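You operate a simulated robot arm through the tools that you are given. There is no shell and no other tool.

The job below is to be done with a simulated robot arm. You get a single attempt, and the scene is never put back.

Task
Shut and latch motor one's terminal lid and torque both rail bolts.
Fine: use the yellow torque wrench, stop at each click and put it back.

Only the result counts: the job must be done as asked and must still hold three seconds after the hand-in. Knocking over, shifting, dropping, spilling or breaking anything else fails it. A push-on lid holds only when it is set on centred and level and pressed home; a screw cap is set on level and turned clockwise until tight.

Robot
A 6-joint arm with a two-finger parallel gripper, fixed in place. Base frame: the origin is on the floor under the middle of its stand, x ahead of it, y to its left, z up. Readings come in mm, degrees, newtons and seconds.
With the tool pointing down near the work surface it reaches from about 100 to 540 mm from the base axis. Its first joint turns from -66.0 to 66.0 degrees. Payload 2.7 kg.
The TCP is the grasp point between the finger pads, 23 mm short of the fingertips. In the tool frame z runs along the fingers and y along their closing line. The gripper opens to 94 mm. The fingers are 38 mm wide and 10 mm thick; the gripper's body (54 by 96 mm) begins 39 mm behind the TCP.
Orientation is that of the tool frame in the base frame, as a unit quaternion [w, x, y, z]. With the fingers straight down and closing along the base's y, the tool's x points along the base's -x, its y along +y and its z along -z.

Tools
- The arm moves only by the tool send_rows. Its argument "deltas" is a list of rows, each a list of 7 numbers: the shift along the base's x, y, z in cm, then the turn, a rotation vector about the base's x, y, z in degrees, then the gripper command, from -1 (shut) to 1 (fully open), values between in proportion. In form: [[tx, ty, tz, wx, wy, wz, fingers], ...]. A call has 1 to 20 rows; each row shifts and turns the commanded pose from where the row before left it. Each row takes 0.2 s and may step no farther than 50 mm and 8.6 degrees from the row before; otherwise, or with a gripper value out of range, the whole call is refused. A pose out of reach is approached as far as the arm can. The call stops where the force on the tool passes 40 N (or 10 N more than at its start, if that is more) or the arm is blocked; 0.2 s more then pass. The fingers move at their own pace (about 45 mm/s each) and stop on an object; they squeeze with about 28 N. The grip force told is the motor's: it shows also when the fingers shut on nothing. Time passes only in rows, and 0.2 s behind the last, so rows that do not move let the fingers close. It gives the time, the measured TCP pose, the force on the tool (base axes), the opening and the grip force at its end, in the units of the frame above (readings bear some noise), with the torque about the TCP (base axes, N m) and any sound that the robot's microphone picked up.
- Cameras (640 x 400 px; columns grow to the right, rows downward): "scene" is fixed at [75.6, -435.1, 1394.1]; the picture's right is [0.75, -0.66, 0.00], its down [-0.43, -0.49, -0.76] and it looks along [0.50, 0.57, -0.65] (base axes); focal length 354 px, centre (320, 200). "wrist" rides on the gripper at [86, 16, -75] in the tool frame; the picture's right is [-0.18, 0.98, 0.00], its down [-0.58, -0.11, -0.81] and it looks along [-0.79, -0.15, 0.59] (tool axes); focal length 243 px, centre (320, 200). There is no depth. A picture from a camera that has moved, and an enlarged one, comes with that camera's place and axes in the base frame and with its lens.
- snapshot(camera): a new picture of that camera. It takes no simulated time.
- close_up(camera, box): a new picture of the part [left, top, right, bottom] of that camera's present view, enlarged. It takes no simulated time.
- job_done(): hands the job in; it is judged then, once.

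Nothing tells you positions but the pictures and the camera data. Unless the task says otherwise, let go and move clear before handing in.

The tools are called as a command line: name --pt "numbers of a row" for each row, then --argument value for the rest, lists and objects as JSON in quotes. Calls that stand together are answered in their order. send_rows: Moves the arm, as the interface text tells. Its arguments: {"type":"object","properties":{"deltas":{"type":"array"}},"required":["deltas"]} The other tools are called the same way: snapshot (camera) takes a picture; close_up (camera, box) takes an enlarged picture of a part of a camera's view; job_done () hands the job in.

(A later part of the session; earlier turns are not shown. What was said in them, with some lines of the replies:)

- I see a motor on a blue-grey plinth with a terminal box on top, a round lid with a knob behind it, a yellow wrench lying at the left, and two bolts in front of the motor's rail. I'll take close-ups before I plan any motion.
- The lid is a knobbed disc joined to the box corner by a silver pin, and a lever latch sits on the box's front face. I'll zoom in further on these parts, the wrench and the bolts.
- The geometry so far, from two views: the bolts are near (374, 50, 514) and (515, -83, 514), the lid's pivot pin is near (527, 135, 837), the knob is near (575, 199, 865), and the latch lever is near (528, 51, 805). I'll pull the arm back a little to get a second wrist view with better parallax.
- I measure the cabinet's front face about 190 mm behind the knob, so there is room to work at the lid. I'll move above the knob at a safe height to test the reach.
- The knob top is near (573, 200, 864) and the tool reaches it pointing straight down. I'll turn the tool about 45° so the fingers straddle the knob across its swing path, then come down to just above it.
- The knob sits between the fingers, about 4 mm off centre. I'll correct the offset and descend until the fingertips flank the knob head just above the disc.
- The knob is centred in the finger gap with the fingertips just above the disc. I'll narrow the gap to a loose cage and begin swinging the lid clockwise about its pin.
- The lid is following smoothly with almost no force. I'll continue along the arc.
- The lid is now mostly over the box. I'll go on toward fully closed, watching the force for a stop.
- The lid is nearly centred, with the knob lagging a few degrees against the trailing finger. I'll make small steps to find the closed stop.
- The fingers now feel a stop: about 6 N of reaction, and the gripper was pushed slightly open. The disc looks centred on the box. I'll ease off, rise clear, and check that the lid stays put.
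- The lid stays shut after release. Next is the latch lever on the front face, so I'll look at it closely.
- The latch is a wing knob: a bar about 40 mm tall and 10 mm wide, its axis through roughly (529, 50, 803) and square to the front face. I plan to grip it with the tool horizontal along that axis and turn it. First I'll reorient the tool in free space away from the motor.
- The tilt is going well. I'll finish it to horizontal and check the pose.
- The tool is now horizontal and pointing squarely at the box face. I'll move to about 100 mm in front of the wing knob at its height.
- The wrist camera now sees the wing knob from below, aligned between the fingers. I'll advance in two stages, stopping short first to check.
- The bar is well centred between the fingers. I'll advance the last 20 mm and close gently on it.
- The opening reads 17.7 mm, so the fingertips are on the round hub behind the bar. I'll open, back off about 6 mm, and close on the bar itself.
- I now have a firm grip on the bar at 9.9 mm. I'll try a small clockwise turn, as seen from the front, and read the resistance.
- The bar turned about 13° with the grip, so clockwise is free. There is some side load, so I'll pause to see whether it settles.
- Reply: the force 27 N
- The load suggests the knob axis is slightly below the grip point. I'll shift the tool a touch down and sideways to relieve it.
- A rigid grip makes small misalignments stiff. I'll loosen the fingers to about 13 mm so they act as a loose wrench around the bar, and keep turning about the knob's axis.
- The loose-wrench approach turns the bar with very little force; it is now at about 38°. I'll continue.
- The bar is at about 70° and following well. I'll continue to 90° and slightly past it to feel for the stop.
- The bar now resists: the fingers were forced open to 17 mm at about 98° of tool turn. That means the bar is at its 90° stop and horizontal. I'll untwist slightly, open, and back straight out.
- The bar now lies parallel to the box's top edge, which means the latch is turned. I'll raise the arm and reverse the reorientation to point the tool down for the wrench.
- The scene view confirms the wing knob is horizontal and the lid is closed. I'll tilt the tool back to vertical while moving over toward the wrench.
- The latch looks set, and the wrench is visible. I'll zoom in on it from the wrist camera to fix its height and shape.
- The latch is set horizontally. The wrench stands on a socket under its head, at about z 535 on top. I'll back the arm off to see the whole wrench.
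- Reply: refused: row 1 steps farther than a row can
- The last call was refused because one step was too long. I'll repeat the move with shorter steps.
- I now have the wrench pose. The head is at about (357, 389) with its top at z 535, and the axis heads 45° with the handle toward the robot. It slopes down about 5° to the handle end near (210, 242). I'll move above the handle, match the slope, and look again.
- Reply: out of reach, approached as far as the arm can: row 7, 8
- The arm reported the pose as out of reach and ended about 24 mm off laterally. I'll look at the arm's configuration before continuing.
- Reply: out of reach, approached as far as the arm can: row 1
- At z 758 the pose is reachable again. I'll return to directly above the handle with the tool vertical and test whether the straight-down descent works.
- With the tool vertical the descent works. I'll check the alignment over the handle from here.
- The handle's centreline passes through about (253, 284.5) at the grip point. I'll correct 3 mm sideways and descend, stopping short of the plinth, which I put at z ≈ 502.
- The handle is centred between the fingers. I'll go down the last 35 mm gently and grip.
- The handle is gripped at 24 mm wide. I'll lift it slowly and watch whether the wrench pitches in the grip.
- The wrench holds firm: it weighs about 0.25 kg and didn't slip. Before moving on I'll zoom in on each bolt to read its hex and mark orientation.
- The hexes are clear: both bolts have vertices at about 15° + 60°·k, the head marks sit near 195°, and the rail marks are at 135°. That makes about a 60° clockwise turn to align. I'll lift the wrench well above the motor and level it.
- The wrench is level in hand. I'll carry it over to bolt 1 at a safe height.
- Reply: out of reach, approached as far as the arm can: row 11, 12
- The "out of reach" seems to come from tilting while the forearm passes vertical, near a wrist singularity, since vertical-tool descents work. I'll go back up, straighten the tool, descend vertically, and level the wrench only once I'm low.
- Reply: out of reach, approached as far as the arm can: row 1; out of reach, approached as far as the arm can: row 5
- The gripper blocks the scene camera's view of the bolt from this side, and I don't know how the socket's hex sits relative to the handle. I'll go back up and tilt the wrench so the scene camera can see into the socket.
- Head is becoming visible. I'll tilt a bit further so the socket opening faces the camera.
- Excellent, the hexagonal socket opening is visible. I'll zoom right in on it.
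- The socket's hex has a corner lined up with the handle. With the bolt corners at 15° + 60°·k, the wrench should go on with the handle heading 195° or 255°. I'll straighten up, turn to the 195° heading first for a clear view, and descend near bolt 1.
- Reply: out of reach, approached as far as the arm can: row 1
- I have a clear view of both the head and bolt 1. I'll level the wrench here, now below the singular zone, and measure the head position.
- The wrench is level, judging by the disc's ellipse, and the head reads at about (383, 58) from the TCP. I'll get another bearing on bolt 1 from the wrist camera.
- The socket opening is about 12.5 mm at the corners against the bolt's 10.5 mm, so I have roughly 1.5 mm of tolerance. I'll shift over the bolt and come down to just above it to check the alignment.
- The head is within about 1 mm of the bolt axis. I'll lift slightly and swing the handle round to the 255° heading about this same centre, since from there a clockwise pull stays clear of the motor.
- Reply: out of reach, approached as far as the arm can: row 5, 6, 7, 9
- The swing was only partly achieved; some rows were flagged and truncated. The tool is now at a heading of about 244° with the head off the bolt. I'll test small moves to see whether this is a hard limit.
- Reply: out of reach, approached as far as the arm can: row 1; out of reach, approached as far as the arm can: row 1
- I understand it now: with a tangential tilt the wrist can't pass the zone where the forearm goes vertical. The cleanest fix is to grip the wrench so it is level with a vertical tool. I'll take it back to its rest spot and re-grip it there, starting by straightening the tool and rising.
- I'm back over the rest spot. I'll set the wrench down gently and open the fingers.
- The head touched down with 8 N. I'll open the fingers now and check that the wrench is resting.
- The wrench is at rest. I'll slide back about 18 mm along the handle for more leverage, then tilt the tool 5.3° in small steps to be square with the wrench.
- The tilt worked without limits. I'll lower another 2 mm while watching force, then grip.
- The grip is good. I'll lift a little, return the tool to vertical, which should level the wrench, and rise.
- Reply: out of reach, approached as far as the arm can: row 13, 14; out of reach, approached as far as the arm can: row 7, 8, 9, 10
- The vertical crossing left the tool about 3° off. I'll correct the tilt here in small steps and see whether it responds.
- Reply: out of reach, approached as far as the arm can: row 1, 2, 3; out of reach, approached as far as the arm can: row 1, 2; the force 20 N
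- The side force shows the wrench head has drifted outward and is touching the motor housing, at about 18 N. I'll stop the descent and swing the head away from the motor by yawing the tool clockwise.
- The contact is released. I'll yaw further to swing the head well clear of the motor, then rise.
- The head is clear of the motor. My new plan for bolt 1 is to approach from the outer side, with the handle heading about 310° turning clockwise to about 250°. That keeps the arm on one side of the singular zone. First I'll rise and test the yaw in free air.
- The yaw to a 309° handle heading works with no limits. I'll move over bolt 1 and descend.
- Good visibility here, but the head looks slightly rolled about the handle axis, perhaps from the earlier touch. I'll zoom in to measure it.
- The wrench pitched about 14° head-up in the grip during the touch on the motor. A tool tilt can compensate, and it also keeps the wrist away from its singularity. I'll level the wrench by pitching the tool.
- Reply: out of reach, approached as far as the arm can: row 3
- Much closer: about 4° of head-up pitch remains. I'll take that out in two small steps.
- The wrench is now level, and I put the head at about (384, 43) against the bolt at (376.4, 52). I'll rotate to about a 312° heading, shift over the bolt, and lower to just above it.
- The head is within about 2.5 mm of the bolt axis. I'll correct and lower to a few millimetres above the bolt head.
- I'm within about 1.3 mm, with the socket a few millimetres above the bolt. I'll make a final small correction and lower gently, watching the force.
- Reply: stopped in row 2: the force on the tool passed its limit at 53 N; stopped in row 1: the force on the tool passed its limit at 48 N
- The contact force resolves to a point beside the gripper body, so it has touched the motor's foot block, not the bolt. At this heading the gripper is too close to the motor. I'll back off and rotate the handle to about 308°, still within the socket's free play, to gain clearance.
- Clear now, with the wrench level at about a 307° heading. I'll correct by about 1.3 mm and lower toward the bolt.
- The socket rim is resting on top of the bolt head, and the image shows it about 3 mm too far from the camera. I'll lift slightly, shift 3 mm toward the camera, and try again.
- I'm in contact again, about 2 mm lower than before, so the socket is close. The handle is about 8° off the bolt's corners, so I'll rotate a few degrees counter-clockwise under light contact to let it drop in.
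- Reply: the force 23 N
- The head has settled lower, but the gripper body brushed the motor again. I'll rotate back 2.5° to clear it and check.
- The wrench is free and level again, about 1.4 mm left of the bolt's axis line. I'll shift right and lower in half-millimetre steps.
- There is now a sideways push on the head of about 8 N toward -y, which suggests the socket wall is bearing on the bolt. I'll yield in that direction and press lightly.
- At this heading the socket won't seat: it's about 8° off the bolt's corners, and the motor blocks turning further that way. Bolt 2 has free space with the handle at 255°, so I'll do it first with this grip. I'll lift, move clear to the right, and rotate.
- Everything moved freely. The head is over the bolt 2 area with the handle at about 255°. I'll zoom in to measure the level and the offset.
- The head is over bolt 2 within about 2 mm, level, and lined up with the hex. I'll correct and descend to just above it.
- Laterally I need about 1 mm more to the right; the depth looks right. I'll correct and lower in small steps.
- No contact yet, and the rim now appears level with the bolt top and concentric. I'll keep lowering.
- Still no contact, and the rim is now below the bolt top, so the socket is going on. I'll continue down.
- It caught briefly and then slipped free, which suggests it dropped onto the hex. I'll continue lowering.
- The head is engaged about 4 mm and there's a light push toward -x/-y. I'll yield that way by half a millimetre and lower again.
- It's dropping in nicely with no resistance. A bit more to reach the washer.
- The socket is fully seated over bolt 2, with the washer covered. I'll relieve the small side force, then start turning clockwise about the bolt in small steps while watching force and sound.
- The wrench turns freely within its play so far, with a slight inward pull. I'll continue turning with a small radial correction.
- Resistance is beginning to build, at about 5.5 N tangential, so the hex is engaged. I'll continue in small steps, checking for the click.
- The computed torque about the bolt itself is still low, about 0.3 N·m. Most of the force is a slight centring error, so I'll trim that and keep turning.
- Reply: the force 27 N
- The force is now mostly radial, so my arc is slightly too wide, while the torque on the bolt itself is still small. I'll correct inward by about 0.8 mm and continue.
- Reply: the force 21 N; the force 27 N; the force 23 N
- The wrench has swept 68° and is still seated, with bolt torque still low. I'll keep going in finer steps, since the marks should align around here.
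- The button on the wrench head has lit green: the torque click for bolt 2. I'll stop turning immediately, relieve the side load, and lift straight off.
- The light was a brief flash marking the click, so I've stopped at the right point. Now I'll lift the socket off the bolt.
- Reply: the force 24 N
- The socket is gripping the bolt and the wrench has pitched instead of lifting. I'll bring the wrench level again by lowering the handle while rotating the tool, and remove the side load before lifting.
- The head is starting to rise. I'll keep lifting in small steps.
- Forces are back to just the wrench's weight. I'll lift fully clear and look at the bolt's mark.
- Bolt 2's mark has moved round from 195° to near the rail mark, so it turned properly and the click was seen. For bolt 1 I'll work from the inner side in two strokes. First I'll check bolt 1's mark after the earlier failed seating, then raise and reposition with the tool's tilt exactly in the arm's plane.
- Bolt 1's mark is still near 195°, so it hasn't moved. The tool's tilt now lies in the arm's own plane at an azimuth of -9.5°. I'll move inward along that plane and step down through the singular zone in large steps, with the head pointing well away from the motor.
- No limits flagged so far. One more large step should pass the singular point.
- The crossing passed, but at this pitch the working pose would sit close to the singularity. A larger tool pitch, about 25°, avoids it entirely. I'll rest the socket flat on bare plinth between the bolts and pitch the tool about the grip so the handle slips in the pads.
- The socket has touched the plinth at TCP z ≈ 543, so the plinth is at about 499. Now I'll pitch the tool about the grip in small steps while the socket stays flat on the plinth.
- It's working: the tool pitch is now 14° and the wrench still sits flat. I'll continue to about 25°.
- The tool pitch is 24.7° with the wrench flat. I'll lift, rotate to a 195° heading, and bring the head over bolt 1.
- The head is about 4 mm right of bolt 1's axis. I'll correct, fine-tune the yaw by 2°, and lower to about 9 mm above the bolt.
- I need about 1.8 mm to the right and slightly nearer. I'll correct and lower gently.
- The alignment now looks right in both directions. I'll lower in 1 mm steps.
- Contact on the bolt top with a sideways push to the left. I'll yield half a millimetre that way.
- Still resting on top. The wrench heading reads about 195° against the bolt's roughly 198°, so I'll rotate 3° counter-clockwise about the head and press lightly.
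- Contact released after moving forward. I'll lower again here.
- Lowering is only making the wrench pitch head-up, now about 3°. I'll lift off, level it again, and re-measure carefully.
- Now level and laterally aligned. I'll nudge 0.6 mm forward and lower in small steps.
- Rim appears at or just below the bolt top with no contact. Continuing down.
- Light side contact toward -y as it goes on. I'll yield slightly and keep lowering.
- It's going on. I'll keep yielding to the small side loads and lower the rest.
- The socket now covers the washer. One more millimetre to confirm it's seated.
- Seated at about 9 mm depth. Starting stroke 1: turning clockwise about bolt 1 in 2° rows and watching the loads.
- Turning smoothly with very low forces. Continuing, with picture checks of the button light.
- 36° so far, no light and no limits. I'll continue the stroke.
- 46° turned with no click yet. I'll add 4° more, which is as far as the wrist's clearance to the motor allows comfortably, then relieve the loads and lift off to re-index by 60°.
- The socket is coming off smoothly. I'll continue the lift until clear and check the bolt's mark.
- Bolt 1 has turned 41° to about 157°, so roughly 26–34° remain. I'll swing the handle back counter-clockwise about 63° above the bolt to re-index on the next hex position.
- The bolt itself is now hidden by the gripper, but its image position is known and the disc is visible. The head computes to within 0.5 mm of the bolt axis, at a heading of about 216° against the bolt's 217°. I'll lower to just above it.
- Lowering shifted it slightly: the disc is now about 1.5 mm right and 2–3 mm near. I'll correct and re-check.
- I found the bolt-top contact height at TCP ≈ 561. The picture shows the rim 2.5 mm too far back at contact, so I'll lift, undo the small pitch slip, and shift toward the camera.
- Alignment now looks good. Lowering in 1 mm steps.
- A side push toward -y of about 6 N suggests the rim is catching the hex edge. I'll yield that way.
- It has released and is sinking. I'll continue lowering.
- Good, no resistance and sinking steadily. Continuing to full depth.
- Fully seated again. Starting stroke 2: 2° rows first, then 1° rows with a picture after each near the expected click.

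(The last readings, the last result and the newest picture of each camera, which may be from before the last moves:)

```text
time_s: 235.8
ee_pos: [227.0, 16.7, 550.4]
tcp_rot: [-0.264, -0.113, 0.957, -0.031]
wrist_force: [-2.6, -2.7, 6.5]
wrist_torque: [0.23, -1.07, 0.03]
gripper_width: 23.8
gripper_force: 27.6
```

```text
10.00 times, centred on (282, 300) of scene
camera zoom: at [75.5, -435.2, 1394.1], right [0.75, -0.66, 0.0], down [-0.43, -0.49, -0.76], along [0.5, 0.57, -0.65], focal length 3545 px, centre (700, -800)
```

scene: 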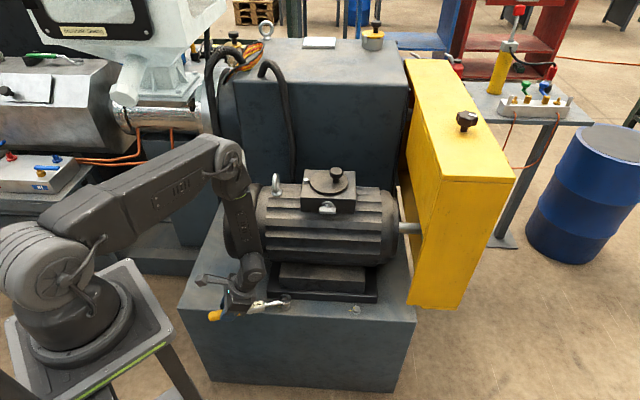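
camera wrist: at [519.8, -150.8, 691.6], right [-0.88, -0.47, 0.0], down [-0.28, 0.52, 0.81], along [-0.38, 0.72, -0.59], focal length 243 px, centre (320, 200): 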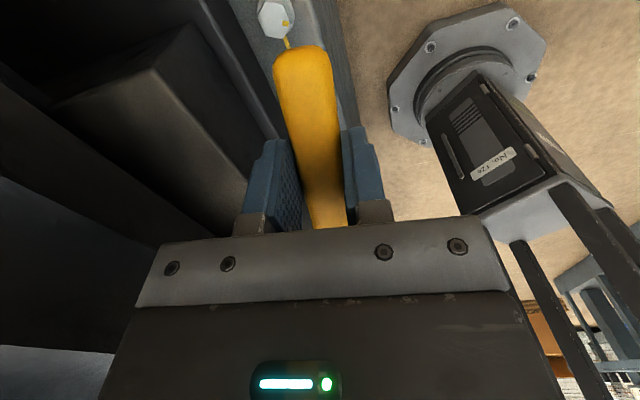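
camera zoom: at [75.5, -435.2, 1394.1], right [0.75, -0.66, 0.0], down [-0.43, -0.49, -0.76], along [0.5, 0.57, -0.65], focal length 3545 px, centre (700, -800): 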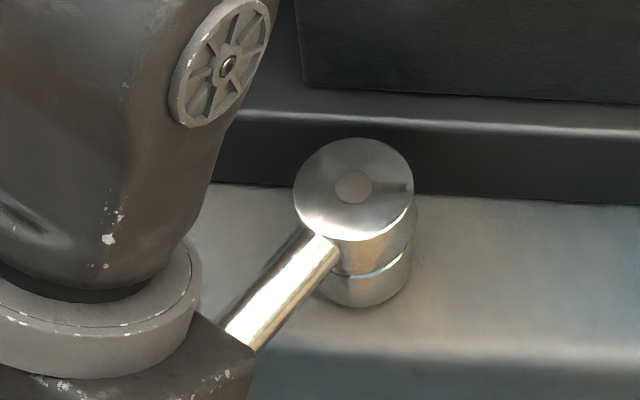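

At a 194° handle heading there's still no light; I estimate the bolt at about 138°. Now going in 1° rows with a picture after each.

send_rows --pt "-0.063 0.261 0 0 0 -1 -1" --pt "-0.058 0.262 0 0 0 -1 -1"

close_up --camera "scene" --box '[250, 280, 314, 320]'

send_rows --pt "-0.053 0.263 0 0 0 -1 -1"

close_up --camera "scene" --box '[250, 280, 314, 320]'

send_rows --pt "-0.049 0.264 0 0 0 -1 -1"

close_up --camera "scene" --box '[250, 280, 314, 320]'

```text
time_s: 236.4
ee_pos: [225.7, 23.1, 549.5]
tcp_rot: [-0.265, -0.096, 0.959, -0.027]
wrist_force: [3.2, -5.2, -5.6]
wrist_torque: [-0.33, 0.3, -0.66]
gripper_width: 23.7
gripper_force: 27.7
```

```text
10.00 times, centred on (282, 300) of scene
camera zoom: at [75.7, -435.2, 1394.0], right [0.75, -0.66, 0.0], down [-0.43, -0.49, -0.76], along [0.5, 0.57, -0.65], focal length 3545 px, centre (700, -800)
```

zoom: 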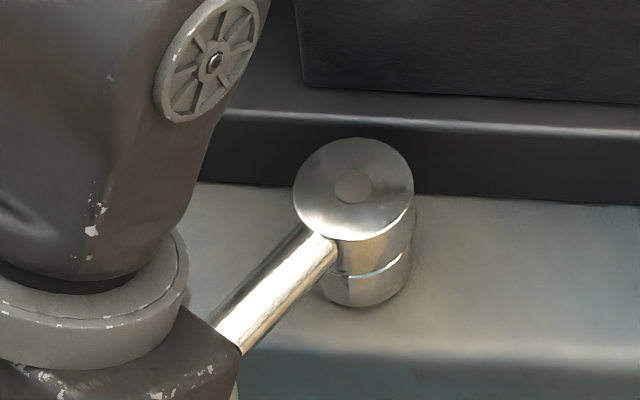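

```text
time_s: 236.8
ee_pos: [227.1, 26.1, 550.7]
tcp_rot: [-0.266, -0.089, 0.959, -0.024]
wrist_force: [-0.3, -3.6, -1.0]
wrist_torque: [-0.15, -0.2, -0.49]
gripper_width: 23.7
gripper_force: 28.1
```

```text
10.00 times, centred on (282, 300) of scene
camera zoom: at [75.6, -435.2, 1394.0], right [0.75, -0.66, 0.0], down [-0.43, -0.49, -0.76], along [0.5, 0.57, -0.65], focal length 3545 px, centre (700, -800)
```

zoom: 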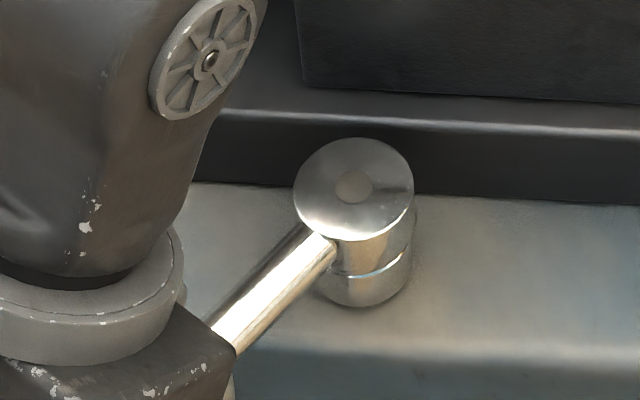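

```text
time_s: 237.2
ee_pos: [226.0, 27.9, 551.3]
tcp_rot: [-0.267, -0.082, 0.96, -0.022]
wrist_force: [1.7, -3.2, -3.7]
wrist_torque: [-0.17, 0.24, -0.33]
gripper_width: 23.9
gripper_force: 28.2
```

```text
10.00 times, centred on (282, 300) of scene
camera zoom: at [75.7, -435.2, 1394.0], right [0.75, -0.66, 0.0], down [-0.43, -0.49, -0.76], along [0.5, 0.57, -0.65], focal length 3545 px, centre (700, -800)
```

zoom: 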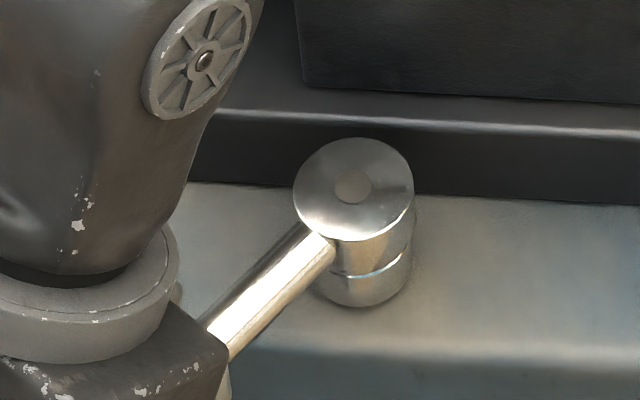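

send_rows --pt "-0.044 0.265 0 0 0 -1 -1"

close_up --camera "scene" --box '[270, 280, 302, 320]'

send_rows --pt "-0.04 0.266 0 0 0 -1 -1"

close_up --camera "scene" --box '[270, 280, 302, 320]'

send_rows --pt "-0.035 0.266 0 0 0 -1 -1"

close_up --camera "scene" --box '[270, 280, 302, 320]'

send_rows --pt "-0.031 0.267 0 0 0 -1 -1"

close_up --camera "scene" --box '[270, 280, 302, 320]'

```text
time_s: 237.6
ee_pos: [225.7, 28.8, 551.7]
tcp_rot: [-0.266, -0.072, 0.961, -0.019]
wrist_force: [3.2, -3.6, -11.0]
wrist_torque: [-0.3, 1.04, -0.38]
gripper_width: 23.8
gripper_force: 28.1
```

```text
10.00 times, centred on (286, 300) of scene
camera zoom: at [75.8, -435.2, 1394.0], right [0.75, -0.66, 0.0], down [-0.43, -0.49, -0.76], along [0.5, 0.57, -0.65], focal length 3545 px, centre (660, -800)
```

zoom: 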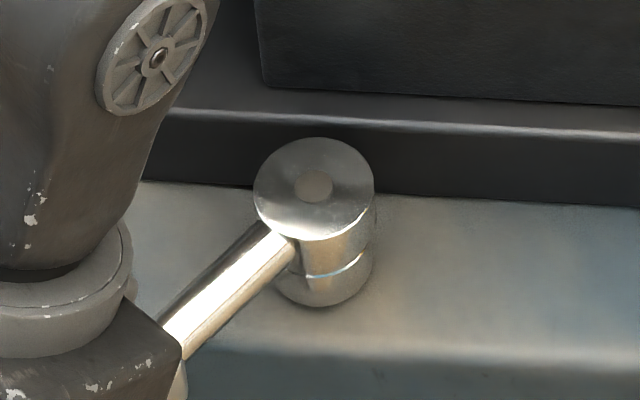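

```text
time_s: 238.0
ee_pos: [224.9, 32.3, 550.7]
tcp_rot: [-0.265, -0.064, 0.962, -0.018]
wrist_force: [-0.6, -3.2, 5.5]
wrist_torque: [-0.05, -1.1, -0.39]
gripper_width: 24.0
gripper_force: 28.1
```

```text
10.00 times, centred on (286, 300) of scene
camera zoom: at [75.5, -435.2, 1394.0], right [0.75, -0.66, 0.0], down [-0.43, -0.49, -0.76], along [0.5, 0.57, -0.65], focal length 3545 px, centre (660, -800)
```

zoom: 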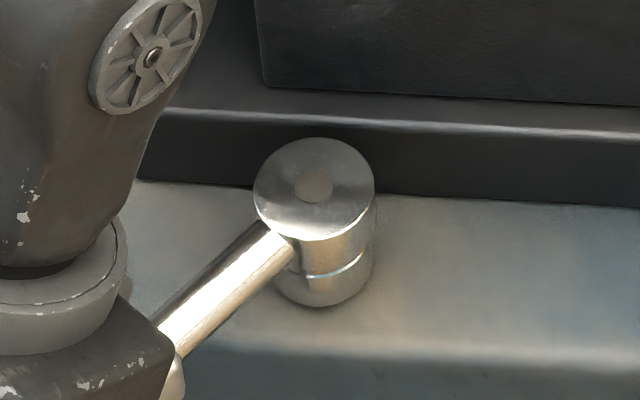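

```text
time_s: 238.4
ee_pos: [224.0, 36.2, 550.6]
tcp_rot: [-0.265, -0.055, 0.962, -0.016]
wrist_force: [3.8, -6.6, 3.9]
wrist_torque: [-0.19, -1.03, -0.8]
gripper_width: 24.0
gripper_force: 27.9
```

```text
10.00 times, centred on (286, 300) of scene
camera zoom: at [75.6, -435.2, 1394.0], right [0.75, -0.66, 0.0], down [-0.43, -0.49, -0.76], along [0.5, 0.57, -0.65], focal length 3545 px, centre (660, -800)
```

zoom: 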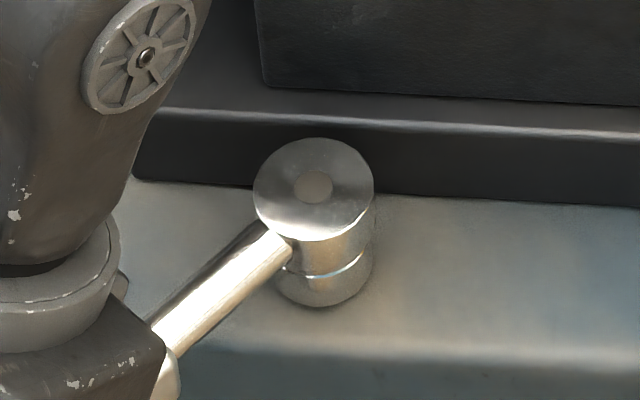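

```text
time_s: 238.8
ee_pos: [223.8, 37.9, 550.2]
tcp_rot: [-0.266, -0.047, 0.963, -0.013]
wrist_force: [2.7, -3.3, 3.8]
wrist_torque: [-0.06, -0.87, -0.33]
gripper_width: 23.9
gripper_force: 27.9
```

```text
10.00 times, centred on (286, 300) of scene
camera zoom: at [75.6, -435.2, 1394.0], right [0.75, -0.66, 0.0], down [-0.43, -0.49, -0.76], along [0.5, 0.57, -0.65], focal length 3545 px, centre (660, -800)
```

zoom: 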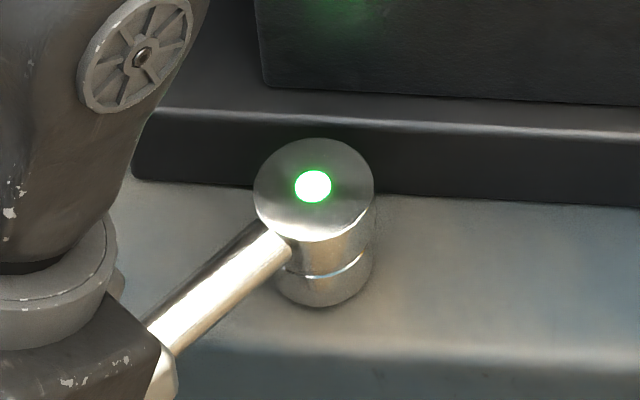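

The green click light lit on bolt 1, so I'm stopping the turn here. I'll back the handle off 4° within the hex play to unload it, then lift straight up gently.

send_rows --pt "0.066 -0.532 0 0 0 2 -1" --pt "0.084 -0.531 0 0 0 2 -1" --pt "0 0 0 0 0 0 -1"

send_rows --pt "0 0 0.1 0 0 0 -1" --pt "0 0 0 0 0 0 -1"

send_rows --pt "0 0 0.1 0 0 0 -1" --pt "0 0 0 0 0 0 -1"

```text
time_s: 239.6
ee_pos: [224.6, 27.0, 551.6]
tcp_rot: [-0.265, -0.08, 0.961, -0.022]
wrist_force: [5.8, 0.4, -6.8]
wrist_torque: [-0.15, 0.55, -0.2]
gripper_width: 23.9
gripper_force: 28.1
```

```text
time_s: 240.2
ee_pos: [226.3, 27.8, 551.9]
tcp_rot: [-0.265, -0.081, 0.961, -0.022]
wrist_force: [6.6, -1.1, -7.7]
wrist_torque: [-0.24, 0.59, -0.49]
gripper_width: 23.7
gripper_force: 28.2
```

```text
time_s: 240.8
ee_pos: [226.5, 27.3, 553.9]
tcp_rot: [-0.266, -0.082, 0.96, -0.023]
wrist_force: [4.4, -2.1, -5.5]
wrist_torque: [-0.11, 0.45, -0.31]
gripper_width: 23.8
gripper_force: 28.2
```

send_rows --pt "0.015 -0.01 0.1 0 0 0 -1" --pt "0 0 0.1 0 0 0 -1" --pt "0 0 0 0 0 0 -1"

send_rows --pt "0 0 0.1 0 0 0 -1" --pt "0 0 0.1 0 0 0 -1" --pt "0 0 0 0 0 0 -1"

send_rows --pt "0 0 0.1 0 0 0 -1" --pt "0 0 0.15 0 0 0 -1" --pt "0 0 0 0 0 0 -1"

close_up --camera "scene" --box '[250, 280, 314, 320]'

```text
time_s: 241.6
ee_pos: [225.3, 27.6, 554.9]
tcp_rot: [-0.265, -0.081, 0.961, -0.022]
wrist_force: [3.8, 0.2, -3.8]
wrist_torque: [-0.09, 0.33, -0.12]
gripper_width: 23.7
gripper_force: 28.0
```

```text
time_s: 242.4
ee_pos: [226.1, 26.7, 556.8]
tcp_rot: [-0.265, -0.081, 0.961, -0.023]
wrist_force: [0.9, 1.4, -2.3]
wrist_torque: [0.02, 0.2, 0.17]
gripper_width: 24.0
gripper_force: 28.1
```

```text
time_s: 243.2
ee_pos: [225.8, 26.2, 560.1]
tcp_rot: [-0.266, -0.081, 0.96, -0.022]
wrist_force: [1.7, 2.4, -5.5]
wrist_torque: [0.04, 0.42, 0.38]
gripper_width: 24.1
gripper_force: 28.0
```

```text
10.00 times, centred on (282, 300) of scene
camera zoom: at [75.7, -435.1, 1394.1], right [0.75, -0.66, 0.0], down [-0.43, -0.49, -0.76], along [0.5, 0.57, -0.65], focal length 3545 px, centre (700, -800)
```

zoom: 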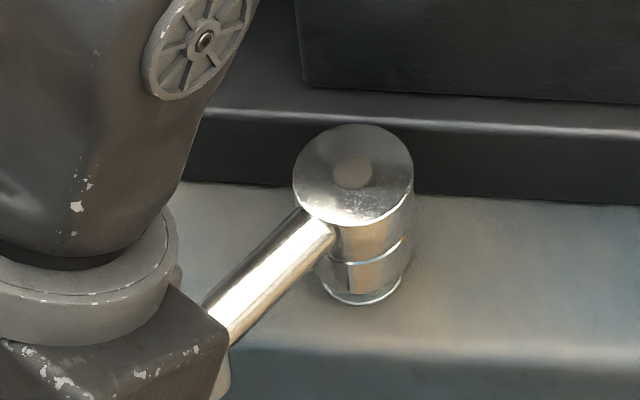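

The socket is lifting off cleanly. I'll finish the lift and look at both bolts.

send_rows --pt "0 0.01 0.15 0 0 0 -1" --pt "0 0 0.2 0 0 0 -1" --pt "0 0 0.3 0 0 0 -1" --pt "0 0 0.5 0 0 0 -1" --pt "0 0 1 0 0 0 -1" --pt "0 0 1.5 0 0 0 -1" --pt "0 0 0 0 0 0 -1"

close_up --camera "scene" --box '[266, 294, 306, 319]'

close_up --camera "scene" --box '[230, 255, 390, 335]'

```text
time_s: 244.8
ee_pos: [225.0, 26.6, 594.4]
tcp_rot: [-0.265, -0.081, 0.961, -0.022]
wrist_force: [0.8, -0.8, -2.5]
wrist_torque: [-0.04, 0.16, -0.02]
gripper_width: 24.0
gripper_force: 27.8
```

```text
16.00 times, centred on (286, 306) of scene
camera zoom: at [75.6, -435.1, 1394.1], right [0.75, -0.66, 0.0], down [-0.43, -0.49, -0.76], along [0.5, 0.57, -0.65], focal length 5672 px, centre (864, -1504)
```

zoom: 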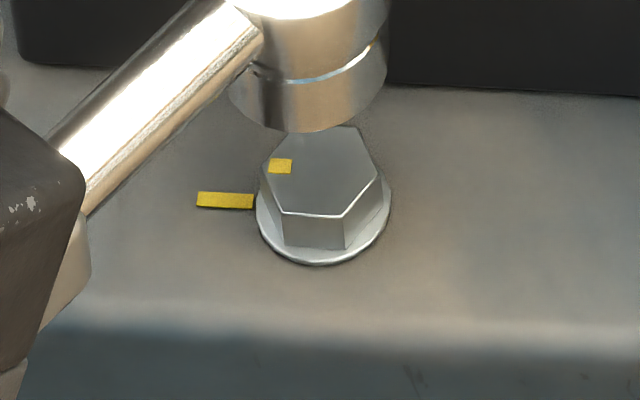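

```text
4.00 times, centred on (310, 295) of scene
camera zoom: at [75.6, -435.1, 1394.1], right [0.75, -0.66, 0.0], down [-0.43, -0.49, -0.76], along [0.5, 0.57, -0.65], focal length 1418 px, centre (360, -180)
```

zoom: 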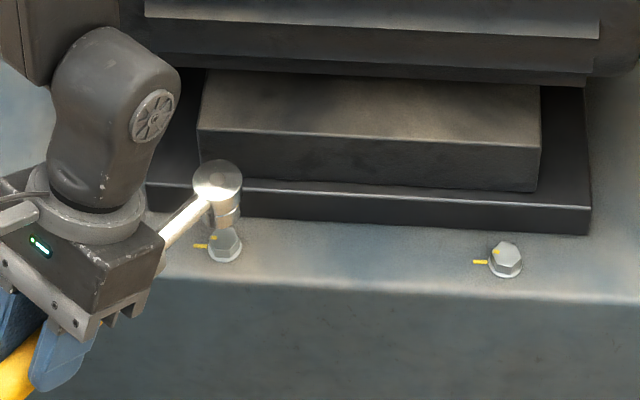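

Both bolts have clicked: bolt 1's mark now lines up close to the rail mark. Now I'll put the wrench back, so I'll rise well above the motor and carry it toward its original spot.

send_rows --pt "0 0 3 0 0 0 -1" --pt "0 0 3.8 0 0 0 -1" --pt "0 0 3.8 0 0 0 -1" --pt "0 0 3.8 0 0 0 -1" --pt "0 0 4 0 0 0 -1" --pt "0 0 4 0 0 0 -1" --pt "0 0 4 0 0 0 -1" --pt "0 0 4 0 0 0 -1" --pt "0 0 0 0 0 0 -1"

send_rows --pt "0.37 4.22 0 0 0 5.8 -1" --pt "0.37 4.22 0 0 0 5.8 -1" --pt "0.37 4.22 0 0 0 5.8 -1" --pt "0.37 4.22 0 0 0 5.8 -1" --pt "0.37 4.22 0 0 0 5.8 -1" --pt "0.37 4.22 0 0 0 5.8 -1" --pt "0 0 0 0 0 0 -1"

snapshot --camera "scene"

```text
time_s: 246.8
ee_pos: [225.8, 26.2, 898.2]
tcp_rot: [-0.266, -0.081, 0.96, -0.022]
wrist_force: [0.5, 0.6, -2.1]
wrist_torque: [-0.02, 0.18, -0.02]
gripper_width: 24.0
gripper_force: 28.1
```

```text
time_s: 248.4
ee_pos: [247.9, 278.4, 903.8]
tcp_rot: [-0.246, -0.365, 0.892, -0.101]
wrist_force: [0.2, -0.3, -3.1]
wrist_torque: [-0.11, 0.1, 0.04]
gripper_width: 23.9
gripper_force: 27.9
```

```text
taken
```

scene: 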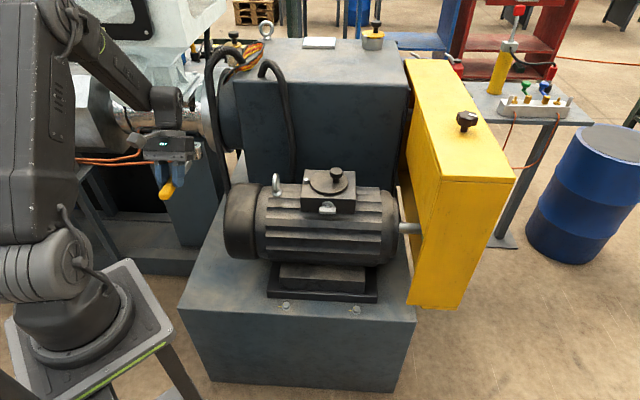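

The wrench is over its home area with the handle at 225°. I'll set the resting slope with a small pitch change and descend.

send_rows --pt "0 0.1 -2 1.5 -1.5 0.5 -1" --pt "0 0.1 -2 1.5 -1.5 0 -1" --pt "0 0 -4 0 0 0 -1" --pt "0 0 -4 0 0 0 -1" --pt "0 0 -4 0 0 0 -1" --pt "0 0 -4 0 0 0 -1" --pt "0 0 -4 0 0 0 -1" --pt "0 0 -4 0 0 0 -1" --pt "0 0 -4 0 0 0 -1" --pt "0 0 0 0 0 0 -1" --pt "0 0 0 0 0 0 -1"

close_up --camera "scene" --box '[170, 215, 266, 305]'

snapshot --camera "wrist"

```text
time_s: 250.8
ee_pos: [248.9, 283.9, 580.4]
tcp_rot: [-0.214, -0.372, 0.899, -0.088]
wrist_force: [-0.5, 0.1, -2.7]
wrist_torque: [-0.11, 0.13, -0.02]
gripper_width: 23.9
gripper_force: 28.1
```

```text
4.44 times, centred on (218, 260) of scene
camera zoom: at [75.6, -435.1, 1394.1], right [0.75, -0.66, 0.0], down [-0.43, -0.49, -0.76], along [0.5, 0.57, -0.65], focal length 1576 px, centre (773, -67)
```

zoom: 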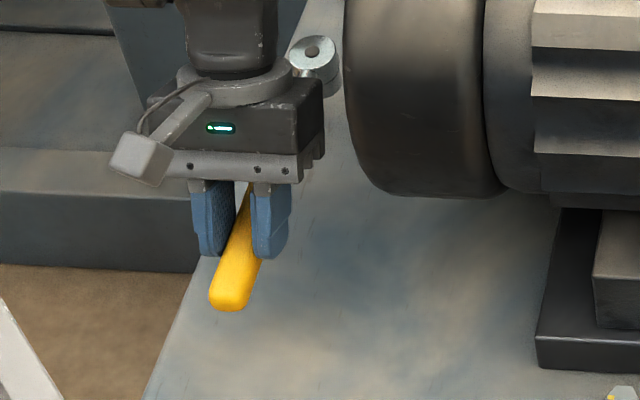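

```text
taken
camera wrist: at [206.6, 265.0, 686.1], right [-0.58, 0.81, -0.08], down [0.7, 0.55, 0.46], along [0.42, 0.21, -0.88], focal length 243 px, centre (320, 200)
```

wrist: 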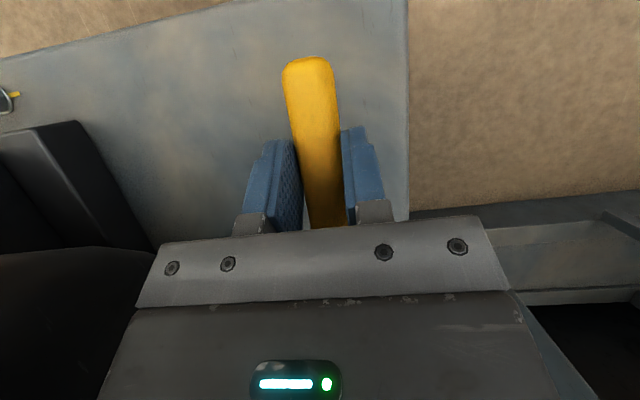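

The head's image position matches the original spot to within about 2 mm. I'll lower gently until the socket touches.

send_rows --pt "0 0 -2 0 0 0 -1" --pt "0 0 -1.5 0 0 0 -1" --pt "0 0 -0.5 0 0 0 -1" --pt "0 0 0 0 0 0 -1"

send_rows --pt "0 0 -0.3 0 0 0 -1" --pt "0 0 0 0 0 0 -1"

send_rows --pt "0 0 -0.2 0 0 0 -1" --pt "0 0 0 0 0 0 -1"

send_rows --pt "0 0 -0.2 0 0 0 -1" --pt "0 0 0 0 0 0 -1"

```text
time_s: 251.8
ee_pos: [248.1, 283.8, 538.7]
tcp_rot: [-0.214, -0.372, 0.899, -0.088]
wrist_force: [-0.3, -0.6, -3.0]
wrist_torque: [-0.12, 0.12, 0.04]
gripper_width: 24.0
gripper_force: 28.3
```

```text
time_s: 252.4
ee_pos: [246.8, 282.0, 537.3]
tcp_rot: [-0.213, -0.372, 0.899, -0.087]
wrist_force: [-3.8, -2.8, 6.0]
wrist_torque: [0.74, -0.76, -0.05]
gripper_width: 23.9
gripper_force: 28.3
```

```text
time_s: 253.0
ee_pos: [247.3, 283.6, 533.9]
tcp_rot: [-0.214, -0.373, 0.899, -0.087]
wrist_force: [-5.1, -3.1, 6.6]
wrist_torque: [0.71, -0.62, 0.27]
gripper_width: 23.8
gripper_force: 27.7
```

```text
time_s: 253.6
ee_pos: [247.5, 282.2, 532.1]
tcp_rot: [-0.213, -0.373, 0.899, -0.088]
wrist_force: [-4.8, -3.5, 4.8]
wrist_torque: [0.63, -0.59, 0.16]
gripper_width: 23.8
gripper_force: 28.0
```

send_rows --pt "0 0 -0.1 0 0 0 -1" --pt "0 0 0 0 0 0 -1"

send_rows --pt "0 0 -0.1 0 0 0 -1" --pt "0 0 0 0 0 0 -1"

close_up --camera "scene" --box '[170, 225, 266, 305]'

close_up --camera "wrist" --box '[220, 40, 420, 240]'

```text
time_s: 254.2
ee_pos: [246.7, 282.5, 532.2]
tcp_rot: [-0.214, -0.373, 0.899, -0.088]
wrist_force: [-10.8, -3.1, 27.4]
wrist_torque: [0.02, 0.13, 0.09]
gripper_width: 23.7
gripper_force: 27.4
```

```text
time_s: 254.5
ee_pos: [247.1, 283.0, 532.6]
tcp_rot: [-0.214, -0.372, 0.899, -0.09]
wrist_force: [-1.8, -0.9, 5.9]
wrist_torque: [0.06, -0.14, -0.05]
gripper_width: 23.7
gripper_force: 28.1
stopped in row 1: the force on the tool passed its limit at 43 N (the readings are from after the stop); the commanded pose is now the measured one
```

```text
5.00 times, centred on (218, 265) of scene
camera zoom: at [75.5, -435.2, 1394.0], right [0.75, -0.66, 0.0], down [-0.43, -0.49, -0.76], along [0.5, 0.57, -0.65], focal length 1773 px, centre (830, -125)
```

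zoom: 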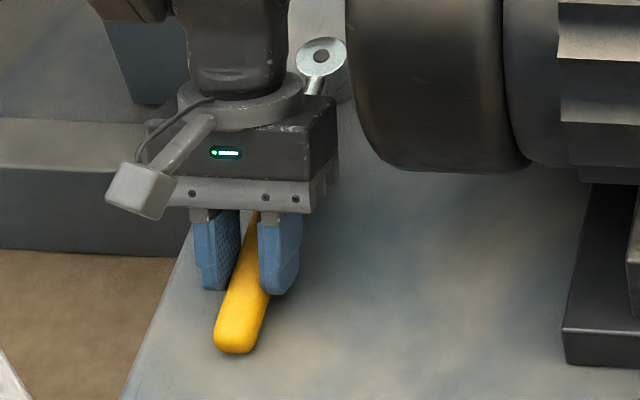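

```text
2.00 times, centred on (320, 140) of wrist
camera zoom: at [205.2, 264.2, 638.5], right [-0.58, 0.81, -0.08], down [0.7, 0.55, 0.46], along [0.42, 0.21, -0.89], focal length 485 px, centre (320, 320)
```

zoom: 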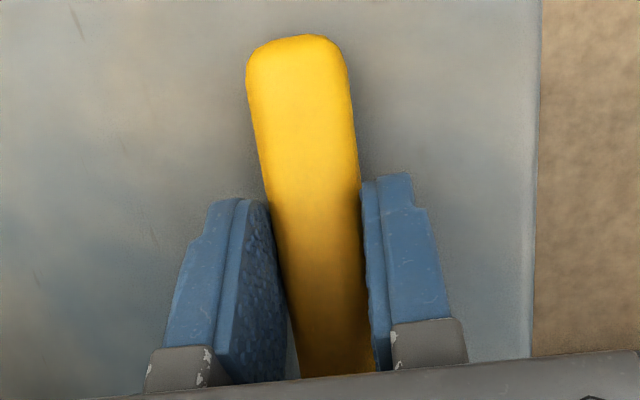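

The wrench is down on the plinth, with the head at its original image position. I'll ease up slightly and open the fingers.

send_rows --pt "0 0 0.05 0 0 0 -0.6" --pt "0 0 0 0 0 0 -0.3" --pt "0 0 0 0 0 0 0.1" --pt "0 0 0 0 0 0 0.4" --pt "0 0 0 0 0 0 0.4"

close_up --camera "scene" --box '[170, 225, 266, 305]'

snapshot --camera "wrist"

```text
time_s: 255.7
ee_pos: [247.6, 281.8, 532.7]
tcp_rot: [-0.214, -0.373, 0.899, -0.088]
wrist_force: [0.8, -0.2, -0.6]
wrist_torque: [0.0, -0.01, 0.0]
gripper_width: 65.8
gripper_force: 0.1
```

```text
5.00 times, centred on (218, 265) of scene
camera zoom: at [75.6, -435.1, 1394.1], right [0.75, -0.66, 0.0], down [-0.43, -0.49, -0.76], along [0.5, 0.57, -0.65], focal length 1773 px, centre (830, -125)
```

zoom: 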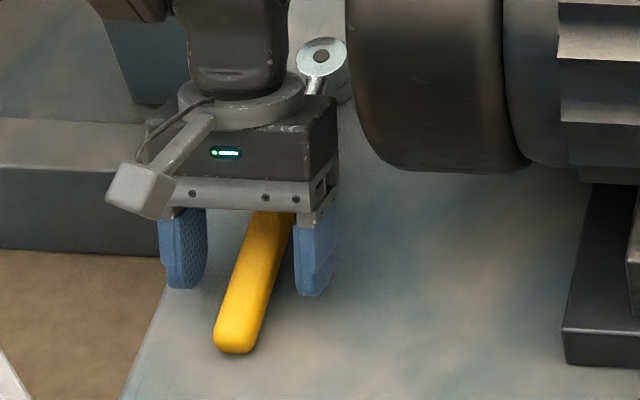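

```text
taken
camera wrist: at [205.2, 263.8, 638.8], right [-0.58, 0.81, -0.08], down [0.7, 0.55, 0.46], along [0.42, 0.21, -0.89], focal length 243 px, centre (320, 200)
```

wrist: 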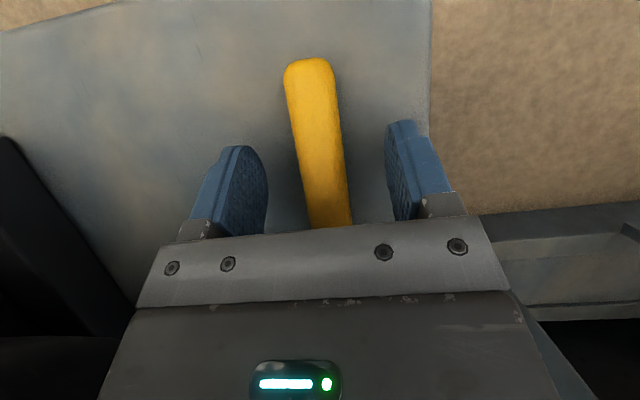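

The wrench rests exactly where it started, within a pixel at both ends. I'll withdraw straight up.

send_rows --pt "0 0 0.5 0 0 0 0.4" --pt "0 0 1 0 0 0 0.4" --pt "0 0 2 0 0 0 0.4" --pt "0 0 3 0 0 0 0.4" --pt "0 0 4 0 0 0 0.4" --pt "0 0 4 0 0 0 0.4" --pt "0 0 4 0 0 0 0.4" --pt "0 0 4 0 0 0 0.4" --pt "0 0 4 0 0 0 0.4" --pt "0 0 4 0 0 0 0.4" --pt "0 0 0 0 0 0 0.4"

snapshot --camera "scene"

close_up --camera "scene" --box '[180, 225, 276, 300]'

close_up --camera "scene" --box '[280, 150, 376, 225]'

close_up --camera "scene" --box '[270, 290, 374, 330]'

```text
time_s: 258.1
ee_pos: [247.5, 280.0, 838.0]
tcp_rot: [-0.215, -0.371, 0.899, -0.089]
wrist_force: [-0.3, 0.6, -1.0]
wrist_torque: [0.03, 0.01, 0.05]
gripper_width: 65.7
gripper_force: 0.0
```

```text
taken
```

scene: 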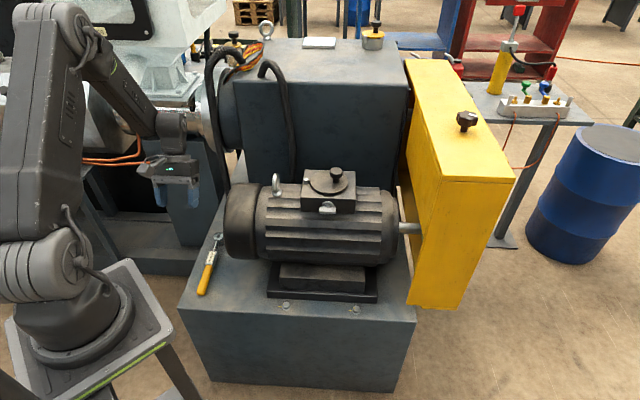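

```text
5.33 times, centred on (228, 262) of scene
camera zoom: at [75.6, -435.1, 1394.1], right [0.75, -0.66, 0.0], down [-0.43, -0.49, -0.76], along [0.5, 0.57, -0.65], focal length 1891 px, centre (811, -133)
```

zoom: 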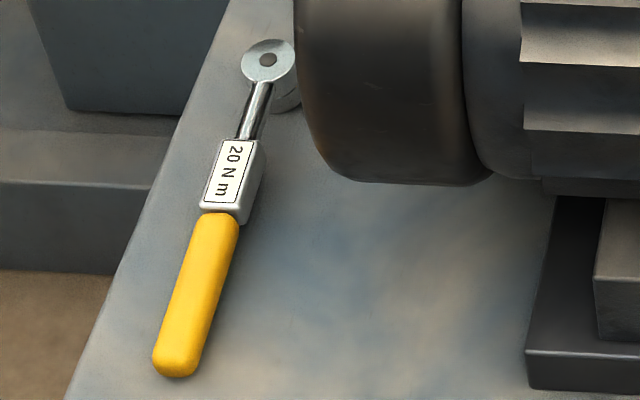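

```text
5.33 times, centred on (328, 188) of scene
camera zoom: at [75.6, -435.1, 1394.1], right [0.75, -0.66, 0.0], down [-0.43, -0.49, -0.76], along [0.5, 0.57, -0.65], focal length 1891 px, centre (277, 267)
```

zoom: 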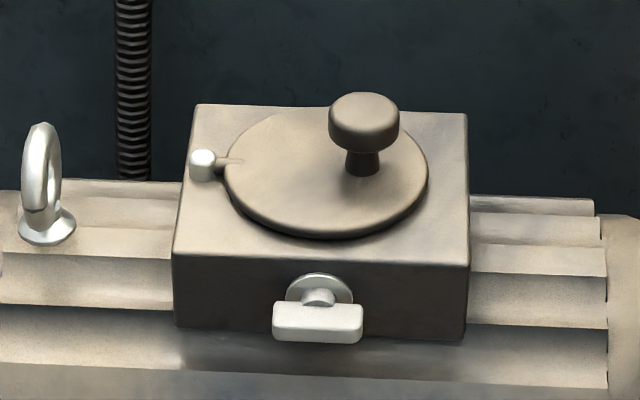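

```text
6.15 times, centred on (322, 310) of scene
camera zoom: at [75.6, -435.1, 1394.1], right [0.75, -0.66, 0.0], down [-0.43, -0.49, -0.76], along [0.5, 0.57, -0.65], focal length 2182 px, centre (308, -477)
```

zoom: 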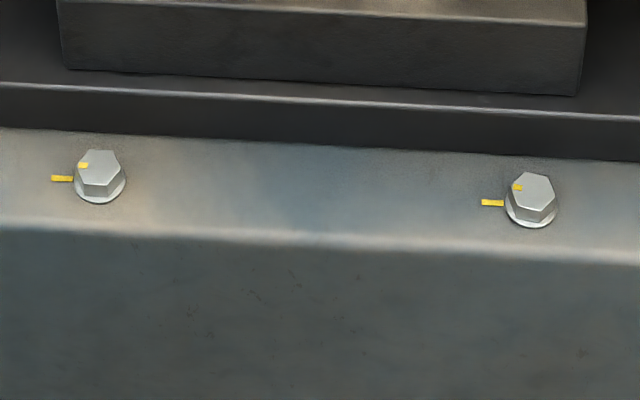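

Lid shut and centred, wing latch turned to its stop, both rail bolts turned to the wrench's click light. The yellow wrench is back on its original spot and the arm is clear. Everything is at rest, so I'm handing in.

job_done

```text
The job is handed in.
```

I handed the job in with everything at rest and the arm clear. The result of the judging has not been shown to me.

- **Lid and latch:** I swung the terminal lid to its stop, where it sits centred on the box. I then turned the wing latch 90° to its stop.
- **Bolts:** Both rail bolts were turned with the yellow torque wrench until its green light flashed. I took the flash as the click, because no sound was ever reported. The force readings stayed low throughout, about 0.3 N·m at bolt 2, so they don't confirm the torque.
    - **Left bolt:** this needed two strokes. I stopped within about 1° of the flash, and its mark now nearly lines up with the rail mark.
    - **Right bolt:** I was turning it in larger steps and probably went a few degrees past the click. Its mark sits about 10° beyond the rail mark.
- **Wrench:** It is back where it was found, within about 3 mm.

There were three light touches along the way. The wrench head pressed on the motor housing at about 18 N. The gripper body touched the motor's foot block twice; the first time peaked at 53 N and stopped the move. I saw no sign that anything shifted.
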